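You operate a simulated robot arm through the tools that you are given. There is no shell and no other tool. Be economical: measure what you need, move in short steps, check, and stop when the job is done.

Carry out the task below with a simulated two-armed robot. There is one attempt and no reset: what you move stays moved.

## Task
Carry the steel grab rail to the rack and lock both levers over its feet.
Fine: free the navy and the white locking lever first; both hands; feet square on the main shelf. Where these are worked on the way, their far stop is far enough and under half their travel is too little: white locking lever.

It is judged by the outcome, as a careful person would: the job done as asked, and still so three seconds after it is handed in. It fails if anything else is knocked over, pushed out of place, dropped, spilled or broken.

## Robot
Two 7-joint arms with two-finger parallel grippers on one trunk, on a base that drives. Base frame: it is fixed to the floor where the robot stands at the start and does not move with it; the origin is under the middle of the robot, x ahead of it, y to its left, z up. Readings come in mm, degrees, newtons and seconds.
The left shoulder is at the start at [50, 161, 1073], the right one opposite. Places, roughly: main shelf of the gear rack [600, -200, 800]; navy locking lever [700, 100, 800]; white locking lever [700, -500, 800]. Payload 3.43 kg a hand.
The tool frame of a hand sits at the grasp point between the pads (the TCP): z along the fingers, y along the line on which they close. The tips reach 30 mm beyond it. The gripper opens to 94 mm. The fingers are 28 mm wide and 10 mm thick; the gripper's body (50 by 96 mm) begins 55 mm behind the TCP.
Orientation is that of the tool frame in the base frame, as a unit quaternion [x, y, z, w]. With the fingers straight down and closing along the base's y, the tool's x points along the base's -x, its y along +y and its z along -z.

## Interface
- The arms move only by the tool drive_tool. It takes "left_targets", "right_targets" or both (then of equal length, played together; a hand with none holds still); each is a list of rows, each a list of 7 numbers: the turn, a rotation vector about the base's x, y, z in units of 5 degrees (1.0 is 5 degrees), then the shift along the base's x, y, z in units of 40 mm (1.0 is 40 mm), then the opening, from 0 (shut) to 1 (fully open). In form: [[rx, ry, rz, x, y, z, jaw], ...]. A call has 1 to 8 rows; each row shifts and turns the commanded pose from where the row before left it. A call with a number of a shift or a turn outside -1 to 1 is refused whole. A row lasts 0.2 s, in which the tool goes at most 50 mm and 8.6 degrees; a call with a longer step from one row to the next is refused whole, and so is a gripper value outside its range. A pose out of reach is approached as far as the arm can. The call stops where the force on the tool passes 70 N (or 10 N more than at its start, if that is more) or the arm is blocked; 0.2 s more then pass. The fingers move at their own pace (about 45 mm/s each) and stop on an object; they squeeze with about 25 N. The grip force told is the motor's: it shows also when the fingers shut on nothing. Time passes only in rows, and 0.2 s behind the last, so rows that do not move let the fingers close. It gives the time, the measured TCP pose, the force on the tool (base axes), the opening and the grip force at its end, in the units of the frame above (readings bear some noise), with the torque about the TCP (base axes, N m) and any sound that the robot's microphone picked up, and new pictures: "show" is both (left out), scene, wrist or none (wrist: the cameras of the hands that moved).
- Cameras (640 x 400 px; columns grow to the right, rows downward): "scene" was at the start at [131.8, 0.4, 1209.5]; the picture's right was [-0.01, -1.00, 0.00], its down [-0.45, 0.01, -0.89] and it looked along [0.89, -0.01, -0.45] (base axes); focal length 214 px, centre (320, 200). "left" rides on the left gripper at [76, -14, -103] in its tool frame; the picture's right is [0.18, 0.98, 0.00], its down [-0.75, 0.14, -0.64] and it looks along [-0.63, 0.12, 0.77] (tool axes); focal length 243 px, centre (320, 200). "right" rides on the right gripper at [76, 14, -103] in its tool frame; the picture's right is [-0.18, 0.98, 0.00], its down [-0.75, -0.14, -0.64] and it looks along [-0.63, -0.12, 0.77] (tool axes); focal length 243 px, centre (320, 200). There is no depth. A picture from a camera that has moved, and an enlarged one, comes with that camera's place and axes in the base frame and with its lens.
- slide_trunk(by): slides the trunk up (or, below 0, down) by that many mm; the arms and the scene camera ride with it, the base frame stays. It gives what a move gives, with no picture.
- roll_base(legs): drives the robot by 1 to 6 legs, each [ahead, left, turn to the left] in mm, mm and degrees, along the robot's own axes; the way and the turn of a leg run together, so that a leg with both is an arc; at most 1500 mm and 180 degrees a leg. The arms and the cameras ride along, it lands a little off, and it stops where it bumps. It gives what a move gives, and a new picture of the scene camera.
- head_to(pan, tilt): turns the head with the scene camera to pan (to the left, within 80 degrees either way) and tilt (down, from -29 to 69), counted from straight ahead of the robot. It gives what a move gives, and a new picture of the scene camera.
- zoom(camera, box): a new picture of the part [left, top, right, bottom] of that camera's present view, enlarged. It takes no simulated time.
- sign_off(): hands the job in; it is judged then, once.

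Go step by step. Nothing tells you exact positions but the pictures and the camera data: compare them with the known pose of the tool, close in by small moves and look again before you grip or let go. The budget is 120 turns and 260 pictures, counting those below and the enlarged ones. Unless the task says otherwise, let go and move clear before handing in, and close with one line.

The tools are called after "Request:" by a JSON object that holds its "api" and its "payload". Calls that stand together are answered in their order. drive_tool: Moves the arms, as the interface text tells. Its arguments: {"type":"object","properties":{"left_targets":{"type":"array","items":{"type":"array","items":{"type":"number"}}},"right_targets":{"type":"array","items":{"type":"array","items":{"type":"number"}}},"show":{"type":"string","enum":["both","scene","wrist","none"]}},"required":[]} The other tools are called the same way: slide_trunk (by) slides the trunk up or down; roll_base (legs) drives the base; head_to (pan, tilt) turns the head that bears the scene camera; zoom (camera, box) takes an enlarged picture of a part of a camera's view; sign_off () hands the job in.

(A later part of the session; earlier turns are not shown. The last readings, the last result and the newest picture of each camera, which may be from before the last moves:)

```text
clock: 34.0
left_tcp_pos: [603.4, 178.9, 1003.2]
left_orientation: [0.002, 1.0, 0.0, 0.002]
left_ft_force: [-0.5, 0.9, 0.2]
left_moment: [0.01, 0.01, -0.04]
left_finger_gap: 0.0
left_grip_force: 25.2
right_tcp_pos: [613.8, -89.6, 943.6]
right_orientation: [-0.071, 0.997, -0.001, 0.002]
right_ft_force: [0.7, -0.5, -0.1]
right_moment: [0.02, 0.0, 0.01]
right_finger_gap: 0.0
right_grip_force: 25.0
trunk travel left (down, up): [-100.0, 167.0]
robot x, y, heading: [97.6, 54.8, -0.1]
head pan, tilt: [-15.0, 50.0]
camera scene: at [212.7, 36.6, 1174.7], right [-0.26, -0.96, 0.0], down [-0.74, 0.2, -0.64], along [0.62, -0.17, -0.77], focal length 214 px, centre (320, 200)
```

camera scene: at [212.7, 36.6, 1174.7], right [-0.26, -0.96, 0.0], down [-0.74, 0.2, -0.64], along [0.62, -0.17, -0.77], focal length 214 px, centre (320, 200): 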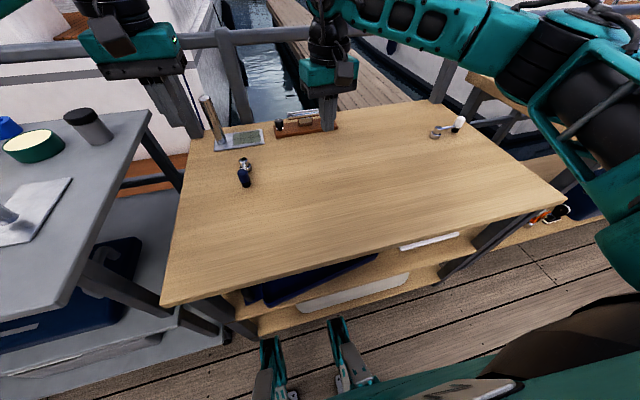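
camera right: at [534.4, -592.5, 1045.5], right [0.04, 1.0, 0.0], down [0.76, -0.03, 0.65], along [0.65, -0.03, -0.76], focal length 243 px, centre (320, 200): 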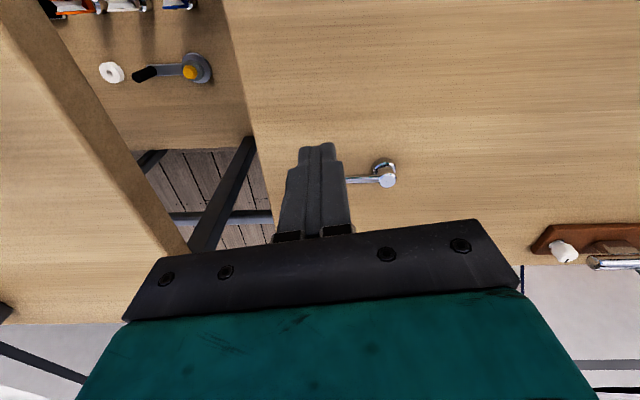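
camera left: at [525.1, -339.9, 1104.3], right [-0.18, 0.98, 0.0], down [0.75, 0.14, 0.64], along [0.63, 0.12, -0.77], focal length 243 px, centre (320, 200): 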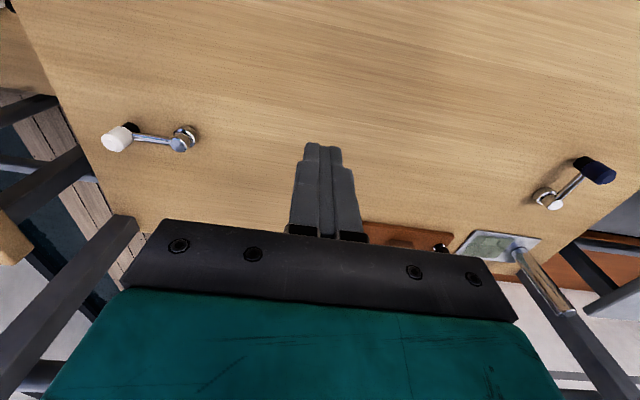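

White lever is open. Now the left hand goes to the inner side of the navy knob.

Request:
{"api": "drive_tool", "payload": {"left_targets": [[0, 0, 0, 0.26, -0.6, -0.75, 0], [0, 0, 0, 0.26, -0.6, -0.75, 0], [0, 0, 0, 0.26, -0.6, -0.75, 0], [0, 0, 0, 0.26, -0.6, -0.75, 0]], "right_targets": [[0, 0, 0, -0.6, -0.9, 0.4, 0], [0, 0, 0, -0.6, -0.9, 0.4, 0], [0, 0, 0, -0.6, -0.9, 0.4, 0], [0, 0, 0, -0.6, -0.9, 0.4, 0]], "show": "wrist"}}

```text
clock: 35.0
left_tcp_pos: [643.4, 87.7, 881.4]
left_orientation: [0.002, 1.0, 0.0, 0.001]
left_ft_force: [-0.3, 0.2, -0.2]
left_moment: [0.04, 0.02, -0.04]
left_finger_gap: 0.2
left_grip_force: 25.1
right_tcp_pos: [520.1, -237.9, 1007.1]
right_orientation: [-0.073, 0.997, -0.002, 0.001]
right_ft_force: [-0.3, 0.4, 0.8]
right_moment: [-0.01, 0.01, 0.0]
right_finger_gap: 0.2
right_grip_force: 24.8
trunk travel left (down, up): [-100.0, 167.0]
robot x, y, heading: [97.3, 56.5, -0.1]
head pan, tilt: [-15.0, 50.0]
camera right: at [442.1, -234.0, 1108.8], right [0.04, 1.0, 0.0], down [0.76, -0.03, 0.64], along [0.64, -0.03, -0.76], focal length 243 px, centre (320, 200)
camera left: at [566.3, 73.1, 982.1], right [-0.18, 0.98, 0.0], down [0.75, 0.14, 0.64], along [0.63, 0.12, -0.77], focal length 243 px, centre (320, 200)
```

right: 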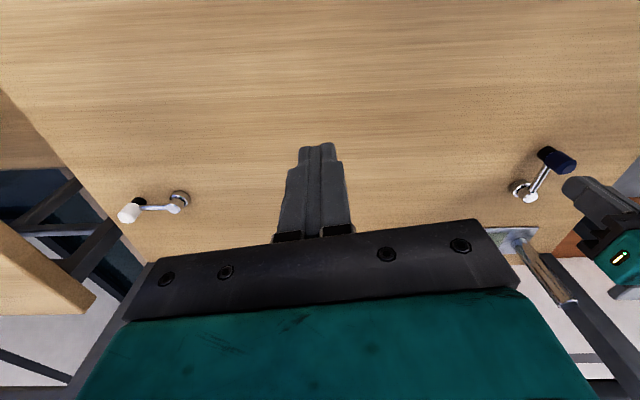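
left: 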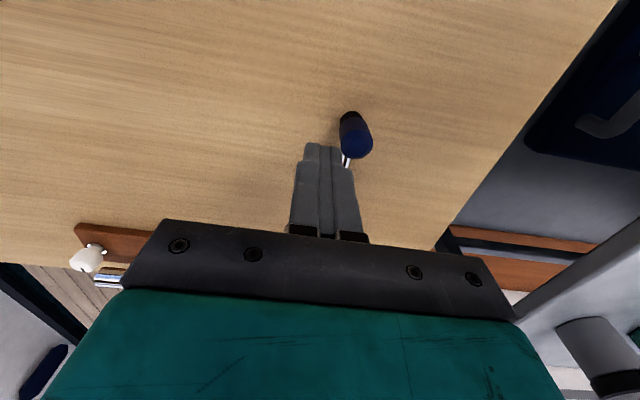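

Request:
{"api": "drive_tool", "payload": {"left_targets": [[0, 0, 0, 0, -0.08, -1, 0], [0, 0, 0, 0, 0, -1, 0], [0, 0, 0, -0.02, 0.55, 0, 0], [0, 0, 0, -0.02, 0.37, 0, 0], [0, 0, 0, 0.0425, 0.37, 0, 0], [0, 0, 0, 0.105, 0.3575, 0, 0], [0, 0, 0, 0.165, 0.3325, 0, 0], [0, 0, 0, 0.2225, 0.2975, 0, 0]], "show": "wrist"}}

Request:
{"api": "drive_tool", "payload": {"left_targets": [[0, 0, 0, 0.27, 0.2575, 0, 0], [0, 0, 0, 0.31, 0.205, 0, 0], [0, 0, 0, 0.3425, 0.1475, 0, 0]], "show": "wrist"}}

```text
clock: 36.8
left_tcp_pos: [663.8, 171.6, 801.7]
left_orientation: [0.002, 1.0, 0.0, 0.0]
left_ft_force: [-0.8, 1.0, -0.6]
left_moment: [-0.01, 0.0, 0.01]
left_finger_gap: 0.0
left_grip_force: 25.1
right_tcp_pos: [520.8, -235.1, 1007.8]
right_orientation: [-0.07, 0.998, -0.001, 0.002]
right_ft_force: [0.3, -0.3, -0.4]
right_moment: [0.0, -0.01, -0.02]
right_finger_gap: 0.0
right_grip_force: 24.6
trunk travel left (down, up): [-100.0, 167.0]
robot x, y, heading: [96.0, 58.9, -0.2]
head pan, tilt: [-15.0, 50.0]
camera left: at [588.0, 157.2, 903.5], right [-0.18, 0.98, 0.0], down [0.75, 0.14, 0.64], along [0.63, 0.12, -0.77], focal length 243 px, centre (320, 200)
```

left: 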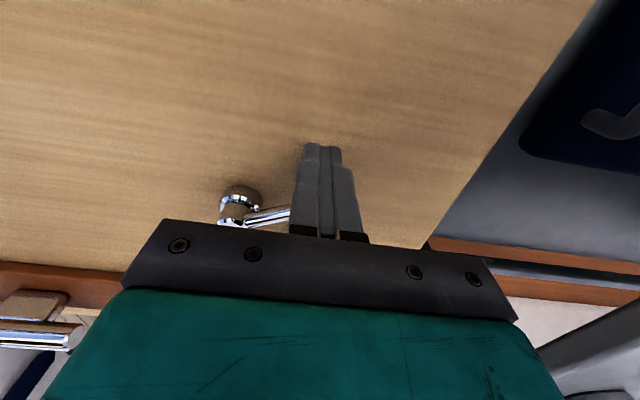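

```text
clock: 37.6
left_tcp_pos: [698.5, 194.6, 802.9]
left_orientation: [0.002, 1.0, 0.0, -0.002]
left_ft_force: [-15.0, -2.6, 1.0]
left_moment: [0.04, -0.1, -0.1]
left_finger_gap: 0.0
left_grip_force: 25.1
right_tcp_pos: [519.2, -236.2, 1007.8]
right_orientation: [-0.072, 0.997, -0.001, 0.003]
right_ft_force: [-0.5, 0.1, -0.6]
right_moment: [0.0, -0.01, 0.03]
right_finger_gap: 0.0
right_grip_force: 24.6
trunk travel left (down, up): [-100.0, 167.0]
robot x, y, heading: [100.1, 50.6, -0.2]
head pan, tilt: [-15.0, 50.0]
camera left: at [622.7, 180.7, 904.7], right [-0.18, 0.98, 0.0], down [0.76, 0.14, 0.64], along [0.63, 0.11, -0.77], focal length 243 px, centre (320, 200)
```

left: 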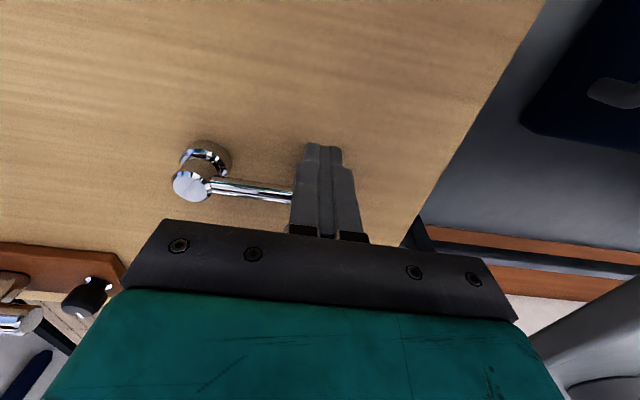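

Navy lever is at its far stop too. I back off, lift high, and then drive left to see the rail on the trolley.

Request:
{"api": "drive_tool", "payload": {"left_targets": [[0, 0, 0, -0.8, 0, 0, 0], [0, 0, 0, -0.3, 0, 1, 0], [0, 0, 0, -0.6, 0, 1, 0], [0, 0, 0, -0.6, 0, 1, 0], [0, 0, 0, -0.6, 0, 1, 0.5], [0, 0, 0, -0.6, 0, 1, 1], [0, 0, 0, -0.6, 0, 1, 1], [0, 0, 0, -0.6, 0, 1, 1]], "right_targets": [[0, 0, 0, 0, 0, 0, 0], [0, 0, -1, 0, 0, 0.4, 0], [0, 0, -0.65, -0.4, 0, 0.4, 0], [0, 0, 0, -0.4, 0, 0.4, 0], [0, 0, 0, -0.4, 0, 0.4, 0.5], [0, 0, 0, -0.4, 0, 0.4, 1], [0, 0, 0, 0, 0, 0.4, 1], [0, 0, 0, 0, 0, 0, 1]], "show": "wrist"}}

Request:
{"api": "roll_base", "payload": {"legs": [[-80, 0, 0], [0, 600, 0]]}}

Request:
{"api": "head_to", "payload": {"pan": 0, "tilt": 45}}

```text
clock: 39.4
left_tcp_pos: [511.2, 195.6, 1085.0]
left_orientation: [0.002, 1.0, 0.0, 0.001]
left_ft_force: [0.8, 0.1, 1.1]
left_moment: [0.0, -0.01, 0.03]
left_finger_gap: 85.2
left_grip_force: 0.1
right_tcp_pos: [452.8, -233.8, 1102.7]
right_orientation: [0.001, 1.0, -0.002, 0.002]
right_ft_force: [0.1, -0.4, -0.7]
right_moment: [-0.03, 0.02, 0.0]
right_finger_gap: 85.1
right_grip_force: 0.2
trunk travel left (down, up): [-100.0, 167.0]
robot x, y, heading: [98.5, 54.5, -0.5]
head pan, tilt: [-15.0, 50.0]
camera right: at [376.2, -220.4, 1204.6], right [0.19, 0.98, 0.0], down [0.75, -0.14, 0.65], along [0.63, -0.12, -0.76], focal length 243 px, centre (320, 200)
camera left: at [434.7, 182.8, 1186.9], right [-0.18, 0.98, 0.0], down [0.75, 0.14, 0.64], along [0.63, 0.12, -0.77], focal length 243 px, centre (320, 200)
```

right: 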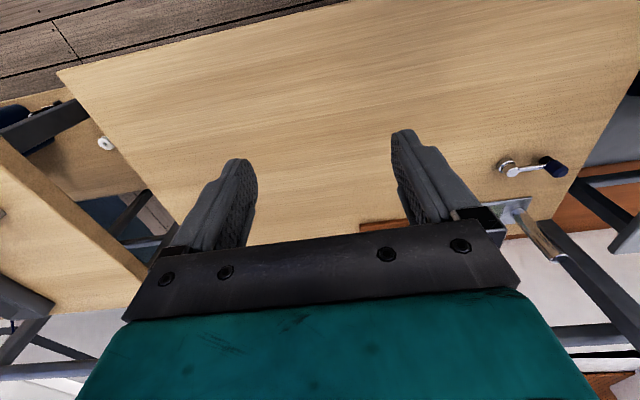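
left: 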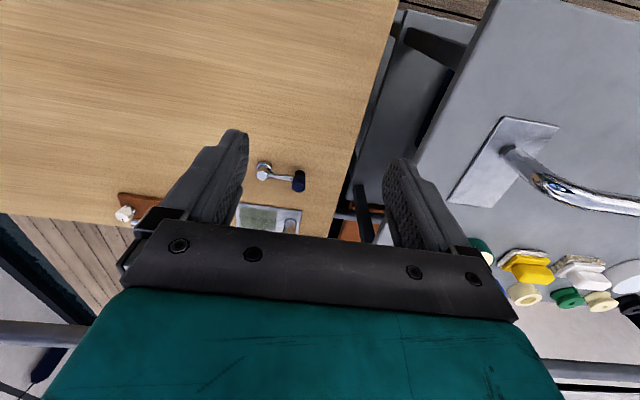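

```text
clock: 43.4
left_tcp_pos: [422.5, 796.7, 1084.1]
left_orientation: [-0.011, 1.0, -0.001, 0.001]
left_ft_force: [0.1, -0.2, 0.3]
left_moment: [-0.02, 0.0, -0.01]
left_finger_gap: 93.9
left_grip_force: 0.1
right_tcp_pos: [373.9, 363.9, 1103.2]
right_orientation: [-0.013, 1.0, -0.003, 0.002]
right_ft_force: [-0.1, -0.5, 0.5]
right_moment: [0.0, 0.01, 0.0]
right_finger_gap: 94.2
right_grip_force: 0.1
trunk travel left (down, up): [-100.0, 167.0]
robot x, y, heading: [14.4, 646.5, 1.1]
head pan, tilt: [-15.0, 50.0]
camera scene: at [126.9, 628.7, 1174.8], right [-0.24, -0.97, 0.0], down [-0.74, 0.18, -0.64], along [0.62, -0.15, -0.77], focal length 214 px, centre (320, 200)
```

scene: 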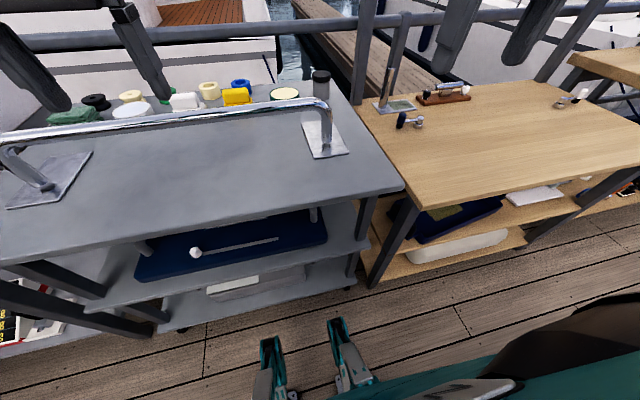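

```text
clock: 44.1
left_tcp_pos: [421.7, 797.0, 1084.6]
left_orientation: [-0.011, 1.0, 0.0, 0.001]
left_ft_force: [0.1, 0.4, -0.2]
left_moment: [-0.02, -0.02, 0.0]
left_finger_gap: 94.1
left_grip_force: 0.0
right_tcp_pos: [375.2, 363.2, 1102.6]
right_orientation: [-0.012, 1.0, -0.002, 0.002]
right_ft_force: [0.2, 0.6, 0.6]
right_moment: [0.01, 0.02, 0.01]
right_finger_gap: 93.8
right_grip_force: 0.1
trunk travel left (down, up): [-100.0, 167.0]
robot x, y, heading: [8.9, 645.4, 1.2]
head pan, tilt: [0.0, 45.0]
camera scene: at [133.4, 648.5, 1181.6], right [0.02, -1.0, 0.0], down [-0.71, -0.02, -0.71], along [0.71, 0.02, -0.71], focal length 214 px, centre (320, 200)
```

scene: 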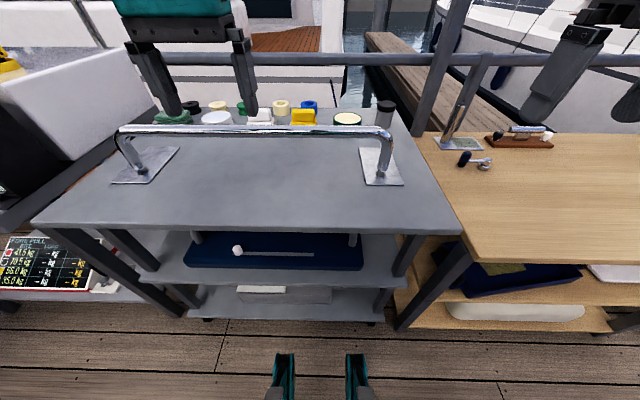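

The rail is seen whole: feet near (576,507) and (576,1101), bar at z≈955 along y, foot spacing about 600 mm. I centre the robot on it and turn both hands so that the jaws close along x.

Request:
{"api": "roll_base", "payload": {"legs": [[25, 158, -1.2]]}}

Request:
{"api": "drive_tool", "payload": {"left_targets": [[0, 0, 1, 0, 0, 0, 1], [0, 0, 1, 0, 0, 0, 1], [0, 0, 1, 0, 0, 0, 1], [0, 0, 1, 0, 0, 0, 1], [0, 0, 1, 0, 0, 0, 1], [0, 0, 1, 0, 0, 0, 1], [0, 0, 1, 0, 0, 0, 1], [0, 0, 1, 0, 0, 0, 1]], "right_targets": [[0, 0, -1, 0, 0, 0, 1], [0, 0, -1, 0, 0, 0, 1], [0, 0, -1, 0, 0, 0, 1], [0, 0, -1, 0, 0, 0, 1], [0, 0, -1, 0, 0, 0, 1], [0, 0, -1, 0, 0, 0, 1], [0, 0, -1, 0, 0, 0, 1], [0, 0, -1, 0, 0, 0, 1]], "show": "none"}}

Request:
{"api": "drive_tool", "payload": {"left_targets": [[0, 0, 1, 0, 0, 0, 1], [0, 0, 1, 0, 0, 0, 1], [0, 0, 1, 0, 0, 0, 1], [0, 0, 1, 0, 0, 0, 1], [0, 0, 1, 0, 0, 0, 1], [0, 0, 1, 0, 0, 0, 1], [0, 0, 1, 0, 0, 0, 1], [0, 0, 1, 0, 0, 0, 1]], "right_targets": [[0, 0, -1, 0, 0, 0, 1], [0, 0, -1, 0, 0, 0, 1], [0, 0, -1, 0, 0, 0, 1], [0, 0, -1, 0, 0, 0, 1], [0, 0, -1, 0, 0, 0, 1], [0, 0, -1, 0, 0, 0, 1], [0, 0, -1, 0, 0, 0, 1], [0, 0, -1, 0, 0, 0, 1]], "show": "none"}}

```text
clock: 45.6
left_tcp_pos: [446.0, 949.9, 1084.0]
left_orientation: [-0.004, 1.0, -0.001, 0.0]
left_ft_force: [-0.2, -0.6, 0.5]
left_moment: [0.01, -0.01, 0.02]
left_finger_gap: 94.0
left_grip_force: 0.1
right_tcp_pos: [392.7, 516.9, 1103.0]
right_orientation: [-0.003, 1.0, -0.002, 0.002]
right_ft_force: [0.0, -0.8, 0.1]
right_moment: [-0.05, -0.01, 0.0]
right_finger_gap: 93.8
right_grip_force: 0.1
trunk travel left (down, up): [-100.0, 167.0]
robot x, y, heading: [35.3, 799.9, 0.3]
head pan, tilt: [0.0, 45.0]
camera scene: at [156.0, 805.9, 1181.6], right [0.01, -1.0, 0.0], down [-0.71, 0.0, -0.71], along [0.71, 0.0, -0.71], focal length 214 px, centre (320, 200)
```

scene: 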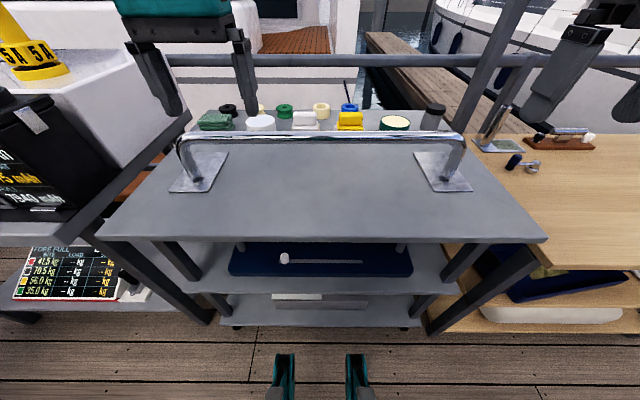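

```text
clock: 47.4
left_tcp_pos: [446.2, 948.3, 1085.2]
left_orientation: [-0.346, 0.938, 0.0, 0.001]
left_ft_force: [0.9, -0.6, 0.5]
left_moment: [0.01, 0.03, 0.05]
left_finger_gap: 93.9
left_grip_force: 0.1
right_tcp_pos: [392.4, 515.5, 1103.1]
right_orientation: [0.34, 0.94, -0.002, 0.001]
right_ft_force: [-0.1, 0.1, 0.3]
right_moment: [-0.02, 0.03, 0.02]
right_finger_gap: 93.8
right_grip_force: 0.0
trunk travel left (down, up): [-100.0, 167.0]
robot x, y, heading: [33.7, 803.3, 0.4]
head pan, tilt: [0.0, 45.0]
```

```text
clock: 49.2
left_tcp_pos: [447.7, 948.3, 1085.3]
left_orientation: [-0.646, 0.763, 0.0, 0.001]
left_ft_force: [0.1, 0.3, 0.8]
left_moment: [-0.01, -0.02, -0.01]
left_finger_gap: 94.3
left_grip_force: 0.1
right_tcp_pos: [392.8, 518.4, 1101.9]
right_orientation: [0.64, 0.768, -0.003, 0.001]
right_ft_force: [-0.4, 0.6, 0.0]
right_moment: [0.01, -0.01, -0.01]
right_finger_gap: 94.1
right_grip_force: 0.1
trunk travel left (down, up): [-100.0, 167.0]
robot x, y, heading: [37.4, 802.3, 0.2]
head pan, tilt: [0.0, 45.0]
```

Foot centres come out near (582, 511) and (582, 1096), bar at z≈950. I bring both hands above the bar.

Request:
{"api": "drive_tool", "payload": {"left_targets": [[0, 0, 0.95, 0.56, 0.108, -0.19, 1], [0, 0, 0.95, 0.56, 0.108, -0.19, 1], [0, 0, 0, 0.56, 0.108, -0.19, 1], [0, 0, 0, 0.56, 0.108, -0.19, 1], [0, 0, 0, 0.56, 0.108, -0.19, 1], [0, 0, 0, 0.56, 0.108, -0.19, 1]], "right_targets": [[0, 0, -1, 0.78, 0.485, -0.26, 1], [0, 0, -1, 0.78, 0.485, -0.26, 1], [0, 0, 0, 0.78, 0.485, -0.26, 1], [0, 0, 0, 0.78, 0.485, -0.26, 1], [0, 0, 0, 0.78, 0.485, -0.26, 1], [0, 0, 0, 0.78, 0.485, -0.26, 1]], "show": "both"}}

```text
clock: 50.6
left_tcp_pos: [581.9, 975.3, 1037.3]
left_orientation: [-0.706, 0.708, 0.001, 0.0]
left_ft_force: [-0.1, 0.1, 0.1]
left_moment: [-0.02, 0.0, 0.04]
left_finger_gap: 94.1
left_grip_force: 0.1
right_tcp_pos: [578.8, 632.2, 1038.6]
right_orientation: [0.705, 0.709, -0.002, 0.001]
right_ft_force: [-0.2, -0.2, 0.1]
right_moment: [-0.03, -0.01, 0.05]
right_finger_gap: 93.9
right_grip_force: 0.1
trunk travel left (down, up): [-100.0, 167.0]
robot x, y, heading: [32.3, 803.9, 0.2]
head pan, tilt: [0.0, 45.0]
camera scene: at [156.3, 805.7, 1181.6], right [0.01, -1.0, 0.0], down [-0.71, 0.0, -0.71], along [0.71, 0.0, -0.71], focal length 214 px, centre (320, 200)
camera right: at [593.3, 708.1, 1140.2], right [0.98, -0.18, 0.0], down [-0.13, -0.75, 0.65], along [-0.12, -0.64, -0.76], focal length 243 px, centre (320, 200)
camera left: at [595.9, 898.5, 1139.9], right [-0.98, -0.18, 0.0], down [-0.14, 0.75, 0.64], along [-0.12, 0.63, -0.77], focal length 243 px, centre (320, 200)
```

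scene: 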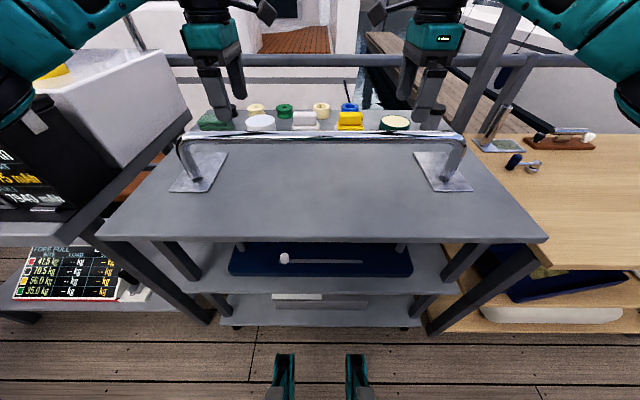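
right: 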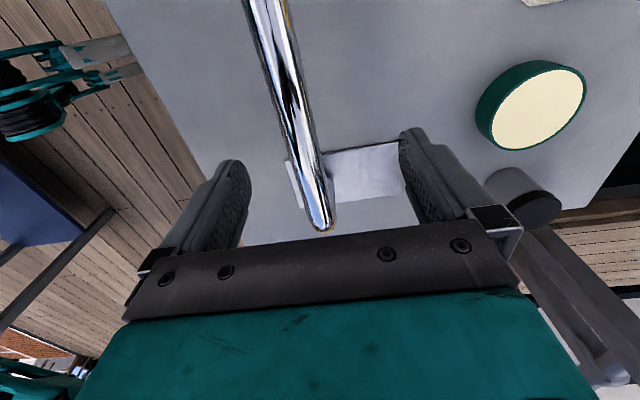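
left: 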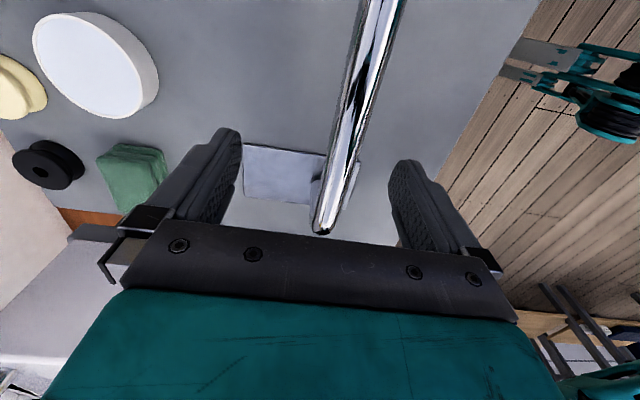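

Bar is at x≈559, z≈962; the foot plates span x≈518–664, so they stick out behind the bar. I zoom to measure the legs.

Request:
{"api": "zoom", "payload": {"camera": "scene", "box": [150, 110, 310, 210]}}

Request:
{"api": "zoom", "payload": {"camera": "scene", "box": [340, 110, 500, 210]}}

```text
4.00 times, centred on (230, 160) of scene
camera zoom: at [156.3, 805.7, 1181.6], right [0.01, -1.0, 0.0], down [-0.71, 0.0, -0.71], along [0.71, 0.0, -0.71], focal length 858 px, centre (680, 360)
```

zoom: 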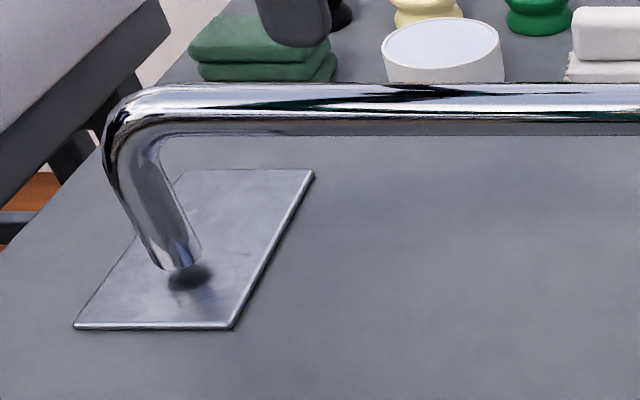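

```text
4.00 times, centred on (420, 160) of scene
camera zoom: at [156.3, 805.7, 1181.6], right [0.01, -1.0, 0.0], down [-0.71, 0.0, -0.71], along [0.71, 0.0, -0.71], focal length 858 px, centre (-80, 360)
```

zoom: 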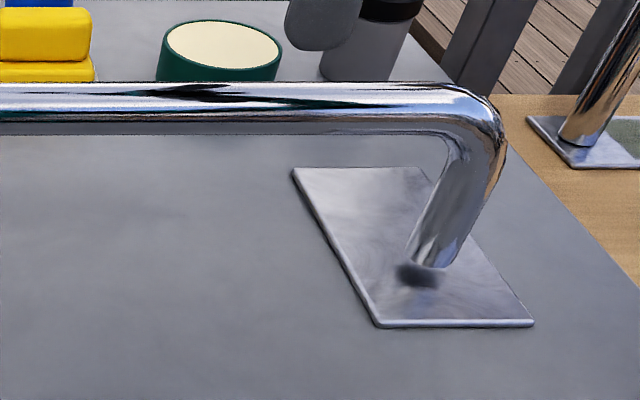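

Legs are near y≈503 and 1099 (spacing ≈ 594), bar diameter ≈ 28 mm. I centre over the bar and lower around it.

Request:
{"api": "drive_tool", "payload": {"left_targets": [[0, 0, 0, -0.57, 0, 0, 1], [0, 0, 0, 0, 0, -0.95, 1], [0, 0, 0, 0, 0, -0.95, 1]], "right_targets": [[0, 0, 0, -0.5, 0, 0, 1], [0, 0, 0, 0, 0, -0.97, 1], [0, 0, 0, 0, 0, -0.97, 1]], "show": "both"}}

```text
clock: 51.4
left_tcp_pos: [559.7, 974.8, 965.0]
left_orientation: [-0.707, 0.707, 0.0, 0.0]
left_ft_force: [0.4, 0.1, 0.1]
left_moment: [-0.04, 0.0, -0.01]
left_finger_gap: 94.0
left_grip_force: 0.0
right_tcp_pos: [555.9, 633.6, 960.7]
right_orientation: [0.704, 0.71, -0.002, 0.0]
right_ft_force: [0.2, 0.0, 0.4]
right_moment: [0.0, 0.0, 0.0]
right_finger_gap: 94.2
right_grip_force: 0.0
trunk travel left (down, up): [-100.0, 167.0]
robot x, y, heading: [33.9, 804.5, 0.7]
head pan, tilt: [0.0, 45.0]
camera scene: at [156.2, 805.4, 1181.7], right [0.01, -1.0, 0.0], down [-0.71, 0.0, -0.71], along [0.71, 0.0, -0.71], focal length 214 px, centre (320, 200)
camera right: at [570.6, 710.0, 1062.8], right [0.98, -0.18, 0.0], down [-0.13, -0.75, 0.65], along [-0.12, -0.63, -0.76], focal length 243 px, centre (320, 200)
camera left: at [575.1, 898.2, 1066.6], right [-0.98, -0.18, 0.0], down [-0.14, 0.75, 0.64], along [-0.12, 0.63, -0.77], focal length 243 px, centre (320, 200)
```

scene: 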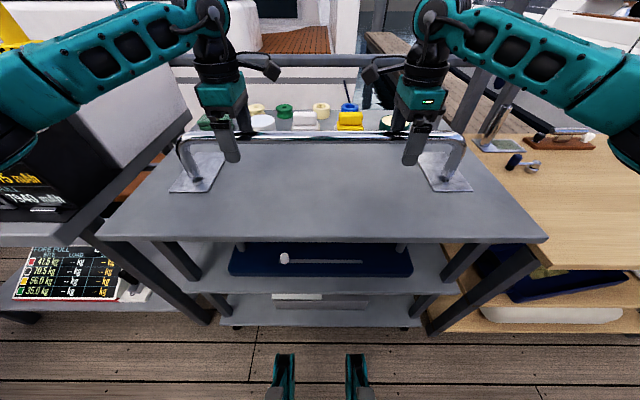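
right: 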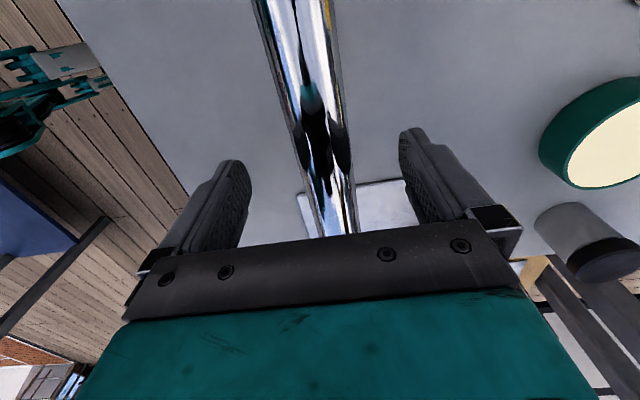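
left: 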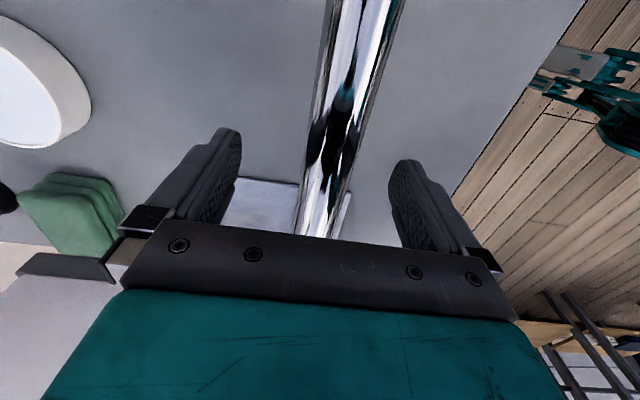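

Nearly centred; I trim the x by a few mm and close both hands on the bar.

Request:
{"api": "drive_tool", "payload": {"left_targets": [[0, 0, 0, -0.06, 0, -0.08, 1], [0, 0, 0, 0, 0, 0, 0], [0, 0, 0, 0, 0, 0, 0], [0, 0, 0, 0, 0, 0, 0], [0, 0, 0, 0, 0, 0, 0], [0, 0, 0, 0, 0, 0, 0], [0, 0, 0, 0, 0, 0, 0]], "right_targets": [[0, 0, 0, 0.13, 0, 0, 1], [0, 0, 0, 0, 0, 0, 0], [0, 0, 0, 0, 0, 0, 0], [0, 0, 0, 0, 0, 0, 0], [0, 0, 0, 0, 0, 0, 0], [0, 0, 0, 0, 0, 0, 0], [0, 0, 0, 0, 0, 0, 0]], "show": "wrist"}}

```text
clock: 53.0
left_tcp_pos: [558.4, 975.2, 960.7]
left_orientation: [0.707, -0.707, -0.001, -0.001]
left_ft_force: [6.6, -1.1, -0.1]
left_moment: [-0.02, -0.11, 0.68]
left_finger_gap: 31.3
left_grip_force: 25.2
right_tcp_pos: [562.5, 632.9, 962.0]
right_orientation: [0.704, 0.71, -0.003, 0.0]
right_ft_force: [-8.3, 1.1, 3.4]
right_moment: [-0.26, 0.03, 0.31]
right_finger_gap: 31.2
right_grip_force: 25.6
trunk travel left (down, up): [-100.0, 167.0]
robot x, y, heading: [34.6, 800.1, 0.5]
head pan, tilt: [0.0, 45.0]
camera right: at [576.3, 710.3, 1063.4], right [0.98, -0.18, 0.0], down [-0.13, -0.75, 0.65], along [-0.12, -0.64, -0.76], focal length 243 px, centre (320, 200)
camera left: at [572.8, 898.3, 1062.6], right [-0.98, -0.18, 0.0], down [-0.14, 0.75, 0.64], along [-0.12, 0.63, -0.77], focal length 243 px, centre (320, 200)
```

right: 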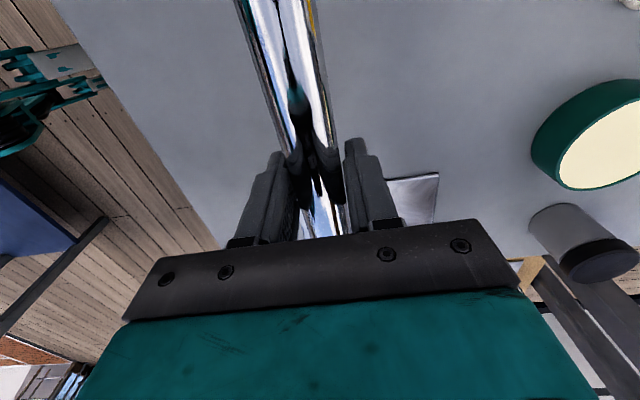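
left: 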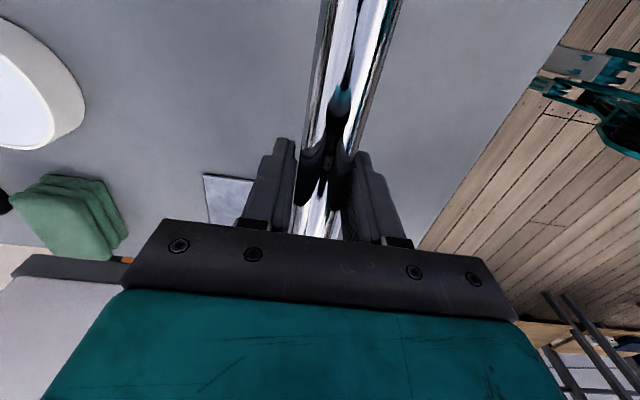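

Both hands hold the bar (31 mm). I lift a little to test.

Request:
{"api": "drive_tool", "payload": {"left_targets": [[0, 0, 0, 0, 0, 0.5, 0], [0, 0, 0, 0, 0, 0.5, 0], [0, 0, 0, 0, 0, 0.5, 0], [0, 0, 0, 0, 0, 0.5, 0]], "right_targets": [[0, 0, 0, 0, 0, 0.5, 0], [0, 0, 0, 0, 0, 0.5, 0], [0, 0, 0, 0, 0, 0.5, 0], [0, 0, 0, 0, 0, 0.5, 0]], "show": "scene"}}

```text
clock: 54.0
left_tcp_pos: [556.3, 974.9, 1042.0]
left_orientation: [-0.706, 0.708, 0.001, 0.001]
left_ft_force: [2.9, -6.6, -6.0]
left_moment: [0.51, 0.09, 0.66]
left_finger_gap: 31.9
left_grip_force: 24.8
right_tcp_pos: [565.7, 634.9, 1044.3]
right_orientation: [0.703, 0.711, -0.002, -0.001]
right_ft_force: [-4.1, 7.3, -4.7]
right_moment: [-0.1, 0.0, 0.67]
right_finger_gap: 31.5
right_grip_force: 24.7
trunk travel left (down, up): [-100.0, 167.0]
robot x, y, heading: [36.0, 802.6, 0.5]
head pan, tilt: [0.0, 45.0]
camera scene: at [156.6, 805.4, 1181.5], right [0.01, -1.0, 0.0], down [-0.71, 0.0, -0.71], along [0.71, 0.0, -0.71], focal length 214 px, centre (320, 200)
```

scene: 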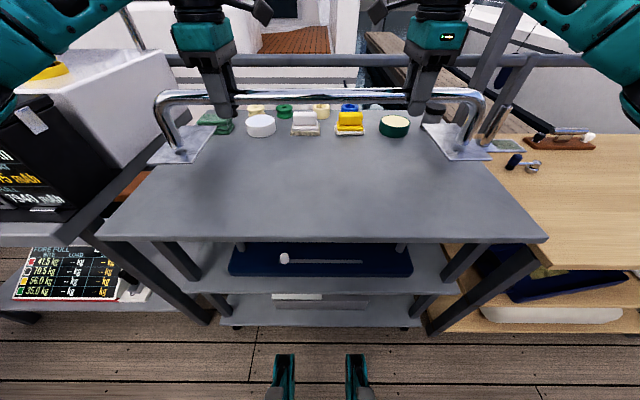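

The rail hangs well in both hands. I raise and draw it nearer, then drive right to the rack's middle.

Request:
{"api": "drive_tool", "payload": {"left_targets": [[0, 0, 0, -0.4, 0, 0.5, 0], [0, 0, 0, -0.4, 0, 0.5, 0], [0, 0, 0, -0.4, 0, 0.5, 0], [0, 0, 0, -0.4, 0, 0.5, 0]], "right_targets": [[0, 0, 0, -0.4, 0, 0.5, 0], [0, 0, 0, -0.4, 0, 0.5, 0], [0, 0, 0, -0.4, 0, 0.5, 0], [0, 0, 0, -0.4, 0, 0.5, 0]], "show": "none"}}

Request:
{"api": "roll_base", "payload": {"legs": [[0, -500, -0.3], [0, -495, -0.3]]}}

```text
clock: 55.0
left_tcp_pos: [491.0, 976.3, 1121.0]
left_orientation: [-0.707, 0.707, 0.0, 0.001]
left_ft_force: [3.0, -6.7, -8.4]
left_moment: [0.03, 0.0, 0.63]
left_finger_gap: 31.7
left_grip_force: 25.2
right_tcp_pos: [501.6, 635.0, 1122.4]
right_orientation: [0.705, 0.709, -0.002, 0.0]
right_ft_force: [-4.2, 5.6, -4.0]
right_moment: [0.69, 0.04, 0.56]
right_finger_gap: 31.6
right_grip_force: 24.7
trunk travel left (down, up): [-100.0, 167.0]
robot x, y, heading: [34.5, 804.1, 0.3]
head pan, tilt: [0.0, 45.0]
```

```text
clock: 60.4
left_tcp_pos: [496.3, -23.9, 1121.6]
left_orientation: [-0.705, 0.709, 0.0, 0.001]
left_ft_force: [3.3, 14.4, -4.5]
left_moment: [0.04, 0.02, 0.62]
left_finger_gap: 31.7
left_grip_force: 25.2
right_tcp_pos: [504.9, -365.1, 1120.3]
right_orientation: [0.705, 0.709, -0.002, 0.0]
right_ft_force: [-3.1, -15.1, -5.9]
right_moment: [-0.07, 0.04, 0.65]
right_finger_gap: 31.4
right_grip_force: 24.5
trunk travel left (down, up): [-100.0, 167.0]
robot x, y, heading: [39.7, -192.6, -0.1]
head pan, tilt: [0.0, 45.0]
camera scene: at [160.3, -192.4, 1181.5], right [0.0, -1.0, 0.0], down [-0.71, 0.0, -0.71], along [0.71, 0.0, -0.71], focal length 214 px, centre (320, 200)
```

scene: 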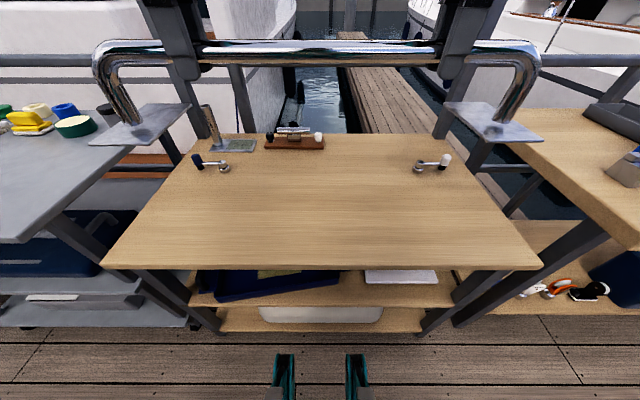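

Rail middle is at y≈−197, matching the posts' middle. I drive 60 mm ahead, straighten the slight yaw, and lower most of the way.

Request:
{"api": "roll_base", "payload": {"legs": [[60, 0, 0]]}}

Request:
{"api": "drive_tool", "payload": {"left_targets": [[0, 0, -0.14, 0.35, 0, -0.8, 0], [0, 0, -0.14, 0.35, 0, -0.8, 0], [0, 0, 0, 0, 0, -0.8, 0], [0, 0, 0, 0, 0, -0.8, 0], [0, 0, 0, 0, 0, -0.8, 0]], "right_targets": [[0, 0, -0.14, 0.25, 0, -0.8, 0], [0, 0, -0.14, 0.25, 0, -0.8, 0], [0, 0, 0, 0, 0, -0.8, 0], [0, 0, 0, 0, 0, -0.8, 0], [0, 0, 0, 0, 0, -0.8, 0]], "show": "both"}}

```text
clock: 61.6
left_tcp_pos: [555.9, -21.6, 1119.2]
left_orientation: [0.709, -0.705, -0.001, -0.001]
left_ft_force: [2.6, 0.0, -6.5]
left_moment: [-0.14, 0.02, 0.53]
left_finger_gap: 31.7
left_grip_force: 25.1
right_tcp_pos: [564.7, -362.4, 1119.6]
right_orientation: [0.703, 0.711, -0.005, -0.001]
right_ft_force: [-2.3, 0.4, -6.0]
right_moment: [0.08, 0.07, 0.25]
right_finger_gap: 31.3
right_grip_force: 25.2
trunk travel left (down, up): [-100.0, 167.0]
robot x, y, heading: [97.5, -193.8, 0.3]
head pan, tilt: [0.0, 45.0]
stopped in leg 1: the robot was blocked; the commanded pose is now the measured one
camera scene: at [220.2, -191.8, 1181.6], right [0.0, -1.0, 0.0], down [-0.71, 0.0, -0.71], along [0.71, 0.0, -0.71], focal length 214 px, centre (320, 200)
```

scene: 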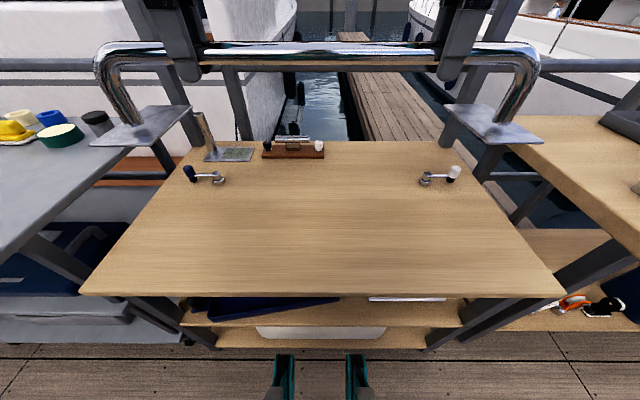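

```text
clock: 62.8
left_tcp_pos: [584.9, -21.4, 959.4]
left_orientation: [-0.699, 0.715, 0.0, 0.0]
left_ft_force: [4.3, 2.7, -2.6]
left_moment: [-0.64, 0.08, 0.54]
left_finger_gap: 31.3
left_grip_force: 25.3
right_tcp_pos: [585.7, -361.7, 963.5]
right_orientation: [0.711, 0.703, -0.006, -0.002]
right_ft_force: [-3.4, -2.3, -9.3]
right_moment: [-0.52, 0.02, 0.58]
right_finger_gap: 31.3
right_grip_force: 25.0
trunk travel left (down, up): [-100.0, 167.0]
robot x, y, heading: [99.3, -194.0, 0.2]
head pan, tilt: [0.0, 45.0]
camera scene: at [220.8, -191.7, 1181.5], right [0.0, -1.0, 0.0], down [-0.71, 0.0, -0.71], along [0.71, 0.0, -0.71], focal length 214 px, centre (320, 200)
camera right: at [601.6, -286.6, 1063.9], right [0.98, -0.2, -0.01], down [-0.14, -0.75, 0.65], along [-0.13, -0.64, -0.76], focal length 243 px, centre (320, 200)
camera left: at [597.7, -98.6, 1062.0], right [-0.99, -0.16, 0.0], down [-0.12, 0.76, 0.64], along [-0.1, 0.63, -0.77], focal length 243 px, centre (320, 200)
```

scene: 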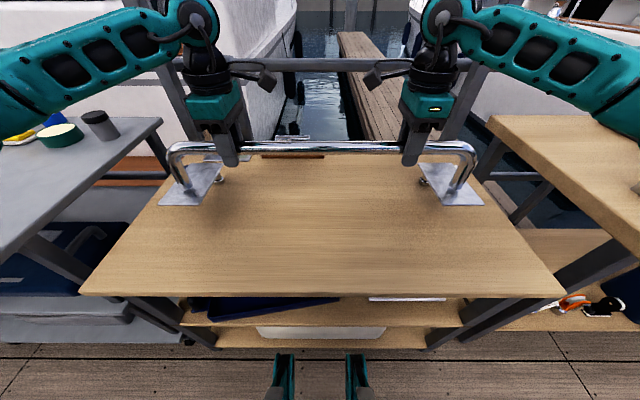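
right: 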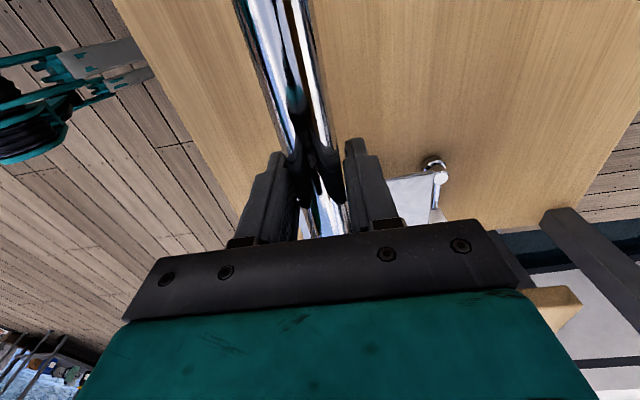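
left: 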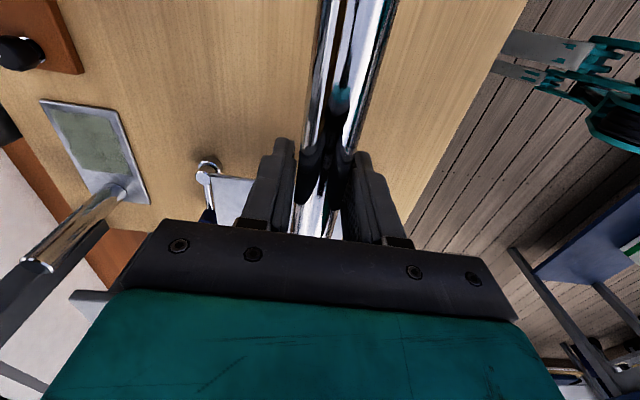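

Plates' back edges are near x≈685, clear of the posts, and square. I lower another 85 mm.

Request:
{"api": "drive_tool", "payload": {"left_targets": [[0, 0, 0, 0, 0, -0.7, 0], [0, 0, 0, 0, 0, -0.7, 0], [0, 0, 0, 0, 0, -0.5, 0], [0, 0, 0, 0, 0, -0.2, 0]], "right_targets": [[0, 0, 0, 0, 0, -0.77, 0], [0, 0, 0, 0, 0, -0.7, 0], [0, 0, 0, 0, 0, -0.5, 0], [0, 0, 0, 0, 0, -0.2, 0]], "show": "both"}}

```text
clock: 63.8
left_tcp_pos: [583.1, -22.3, 876.4]
left_orientation: [-0.7, 0.714, 0.002, 0.0]
left_ft_force: [2.6, -2.2, -10.8]
left_moment: [0.6, 0.06, 0.54]
left_finger_gap: 31.9
left_grip_force: 24.5
right_tcp_pos: [585.1, -362.1, 874.6]
right_orientation: [0.711, 0.703, -0.005, -0.001]
right_ft_force: [-2.6, 1.3, -1.5]
right_moment: [0.73, 0.05, 0.59]
right_finger_gap: 31.6
right_grip_force: 25.2
trunk travel left (down, up): [-100.0, 167.0]
robot x, y, heading: [96.5, -192.3, 0.3]
head pan, tilt: [0.0, 45.0]
camera scene: at [220.6, -191.8, 1181.5], right [0.0, -1.0, 0.0], down [-0.71, 0.0, -0.71], along [0.71, 0.0, -0.71], focal length 214 px, centre (320, 200)
camera right: at [600.8, -286.9, 975.8], right [0.98, -0.2, -0.01], down [-0.15, -0.75, 0.65], along [-0.13, -0.63, -0.76], focal length 243 px, centre (320, 200)
camera left: at [596.6, -98.7, 977.1], right [-0.99, -0.16, 0.0], down [-0.12, 0.75, 0.64], along [-0.11, 0.64, -0.76], focal length 243 px, centre (320, 200)
```

scene: 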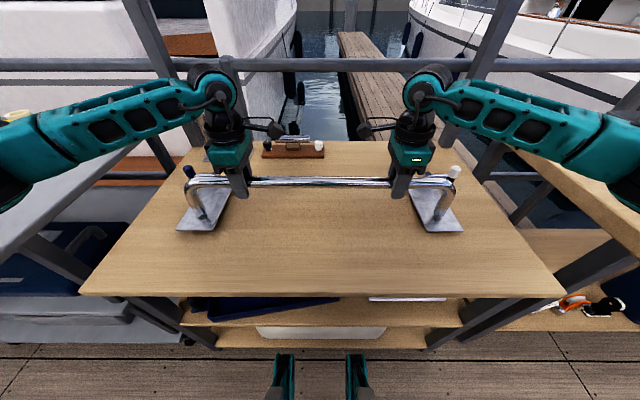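
right: 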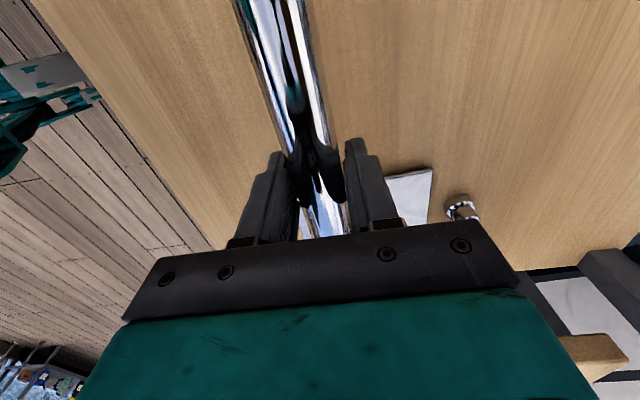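
left: 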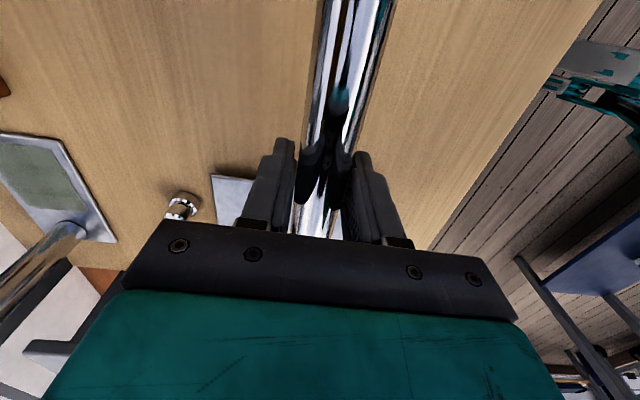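

Feet are now about 10 mm above the shelf and about 6 mm too far left of the posts' middle. I shift −6 mm in y and lower gently to contact.

Request:
{"api": "drive_tool", "payload": {"left_targets": [[0, 0, 0, 0, -0.17, 0, 0], [0, 0, 0, 0, 0, -0.1, 0], [0, 0, 0, 0, 0, -0.1, 0], [0, 0, 0, 0, 0, 0, 0]], "right_targets": [[0, 0, 0, 0, -0.17, 0, 0], [0, 0, 0, 0, 0, -0.1, 0], [0, 0, 0, 0, 0, -0.1, 0], [0, 0, 0, 0, 0, 0, 0]], "show": "scene"}}

Request:
{"api": "zoom", "payload": {"camera": "scene", "box": [160, 150, 320, 250]}}

Request:
{"api": "zoom", "payload": {"camera": "scene", "box": [330, 150, 490, 250]}}

```text
clock: 64.8
left_tcp_pos: [583.0, -28.9, 869.2]
left_orientation: [-0.7, 0.714, 0.002, 0.001]
left_ft_force: [5.6, 6.5, -8.6]
left_moment: [-0.25, -0.07, 0.66]
left_finger_gap: 31.8
left_grip_force: 24.4
right_tcp_pos: [586.3, -368.6, 865.5]
right_orientation: [0.712, 0.702, -0.007, 0.0]
right_ft_force: [-8.1, -7.0, 6.1]
right_moment: [-0.29, -0.02, 0.72]
right_finger_gap: 31.3
right_grip_force: 24.7
trunk travel left (down, up): [-100.0, 167.0]
robot x, y, heading: [98.2, -195.7, 0.2]
head pan, tilt: [0.0, 45.0]
camera scene: at [219.6, -191.4, 1181.7], right [0.0, -1.0, 0.0], down [-0.71, 0.0, -0.71], along [0.71, 0.0, -0.71], focal length 214 px, centre (320, 200)
```

scene: 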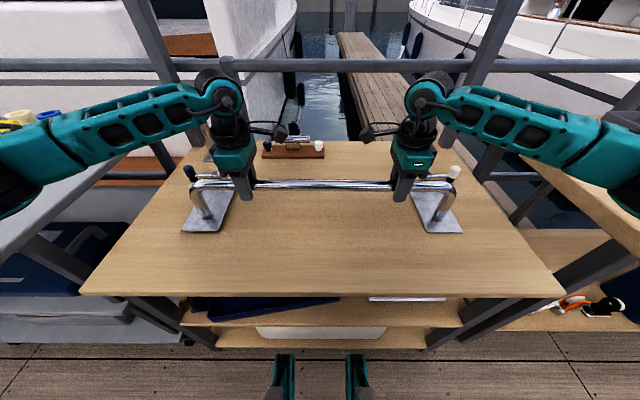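

```text
4.00 times, centred on (240, 200) of scene
camera zoom: at [219.6, -191.4, 1181.7], right [0.0, -1.0, 0.0], down [-0.71, 0.0, -0.71], along [0.71, 0.0, -0.71], focal length 858 px, centre (640, 200)
```

zoom: 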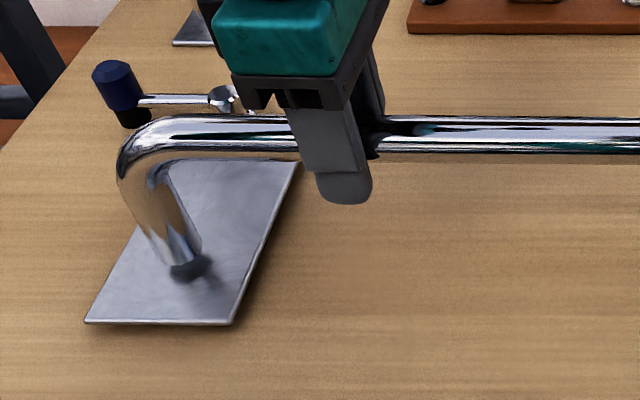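

```text
4.00 times, centred on (410, 200) of scene
camera zoom: at [219.6, -191.4, 1181.7], right [0.0, -1.0, 0.0], down [-0.71, 0.0, -0.71], along [0.71, 0.0, -0.71], focal length 858 px, centre (-40, 200)
```

zoom: 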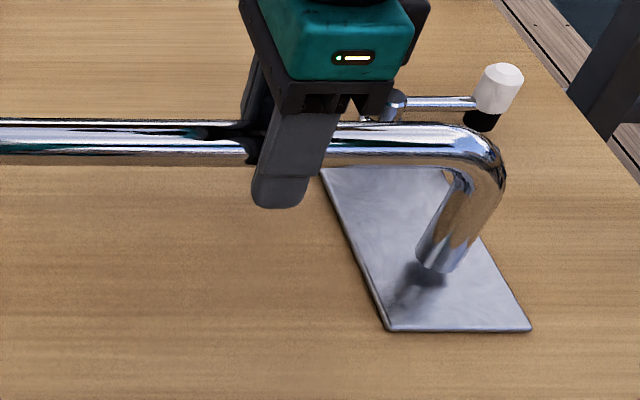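

The right foot seems to touch while the left is still ~4 mm up; I lower the left, then settle both.

Request:
{"api": "drive_tool", "payload": {"left_targets": [[0, 0, 0, 0, 0, -0.12, 0], [0, 0, 0, 0, 0, -0.06, 0], [0, 0, 0, 0, 0, 0, 0]], "right_targets": [[0, 0, 0, 0, 0, 0, 0], [0, 0, 0, 0, 0, -0.04, 0], [0, 0, 0, 0, 0, 0, 0]], "show": "none"}}

```text
clock: 65.6
left_tcp_pos: [585.1, -29.1, 863.0]
left_orientation: [-0.7, 0.715, 0.0, 0.003]
left_ft_force: [4.4, 7.2, 8.0]
left_moment: [0.55, -0.02, 0.55]
left_finger_gap: 31.4
left_grip_force: 25.2
right_tcp_pos: [585.7, -369.7, 862.8]
right_orientation: [0.712, 0.702, -0.004, 0.0]
right_ft_force: [0.8, -4.6, -2.5]
right_moment: [-0.53, -0.1, 0.44]
right_finger_gap: 31.1
right_grip_force: 25.1
trunk travel left (down, up): [-100.0, 167.0]
robot x, y, heading: [98.0, -195.3, 0.3]
head pan, tilt: [0.0, 45.0]
```

Request:
{"api": "drive_tool", "payload": {"left_targets": [[0, 0, 0, 0, 0, -0.02, 0], [0, 0, 0, 0, 0, -0.02, 0], [0, 0, 0, 0, 0, 0, 0]], "right_targets": [[0, 0, 0, 0, 0, -0.06, 0], [0, 0, 0, 0, 0, -0.04, 0], [0, 0, 0, 0, 0, 0, 0]], "show": "scene"}}

Request:
{"api": "zoom", "payload": {"camera": "scene", "box": [160, 150, 320, 250]}}

Request:
{"api": "zoom", "payload": {"camera": "scene", "box": [330, 150, 490, 250]}}

```text
clock: 66.4
left_tcp_pos: [584.5, -28.6, 862.3]
left_orientation: [-0.7, 0.714, -0.002, 0.002]
left_ft_force: [10.4, 5.7, 15.8]
left_moment: [-0.08, -0.07, 0.62]
left_finger_gap: 31.9
left_grip_force: 25.0
right_tcp_pos: [584.9, -369.5, 863.8]
right_orientation: [0.712, 0.702, 0.0, 0.001]
right_ft_force: [8.8, -7.5, 19.3]
right_moment: [-0.17, -0.05, 0.58]
right_finger_gap: 31.3
right_grip_force: 25.1
trunk travel left (down, up): [-100.0, 167.0]
robot x, y, heading: [100.0, -198.3, 0.1]
head pan, tilt: [0.0, 45.0]
camera scene: at [218.5, -191.8, 1182.2], right [0.0, -1.0, 0.0], down [-0.71, 0.0, -0.71], along [0.71, 0.0, -0.71], focal length 214 px, centre (320, 200)
```

scene: 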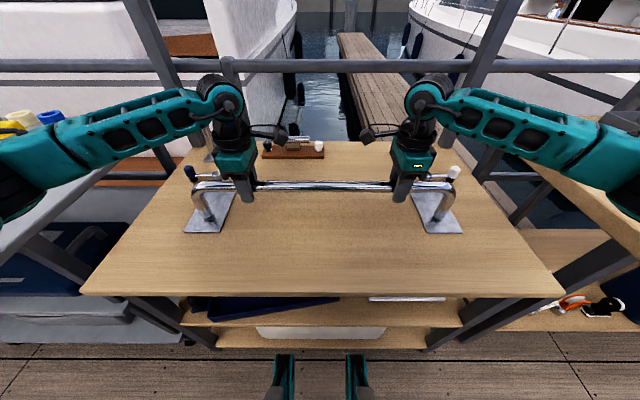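

```text
4.00 times, centred on (240, 200) of scene
camera zoom: at [218.5, -191.8, 1182.2], right [0.0, -1.0, 0.0], down [-0.71, 0.0, -0.71], along [0.71, 0.0, -0.71], focal length 858 px, centre (640, 200)
```

zoom: 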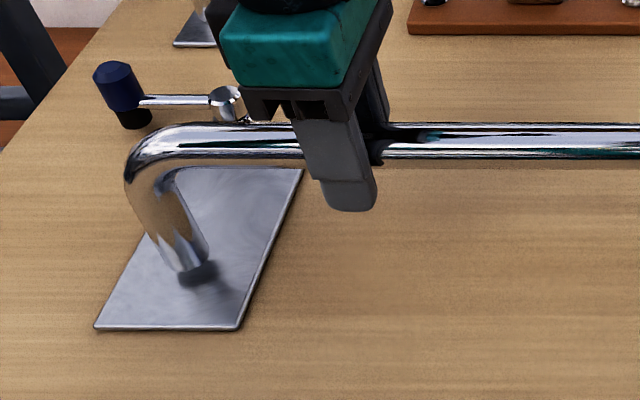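

```text
4.00 times, centred on (410, 200) of scene
camera zoom: at [218.5, -191.8, 1182.2], right [0.0, -1.0, 0.0], down [-0.71, 0.0, -0.71], along [0.71, 0.0, -0.71], focal length 858 px, centre (-40, 200)
```

zoom: 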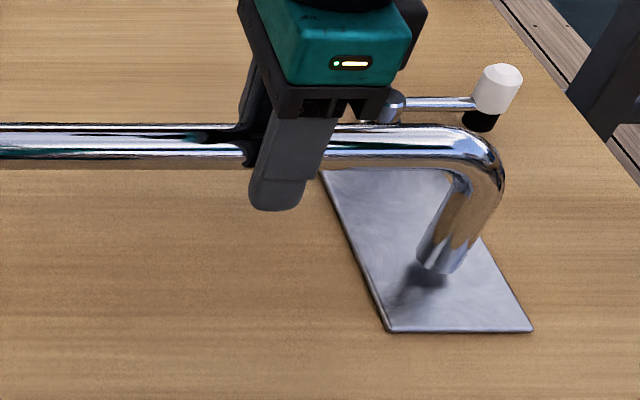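

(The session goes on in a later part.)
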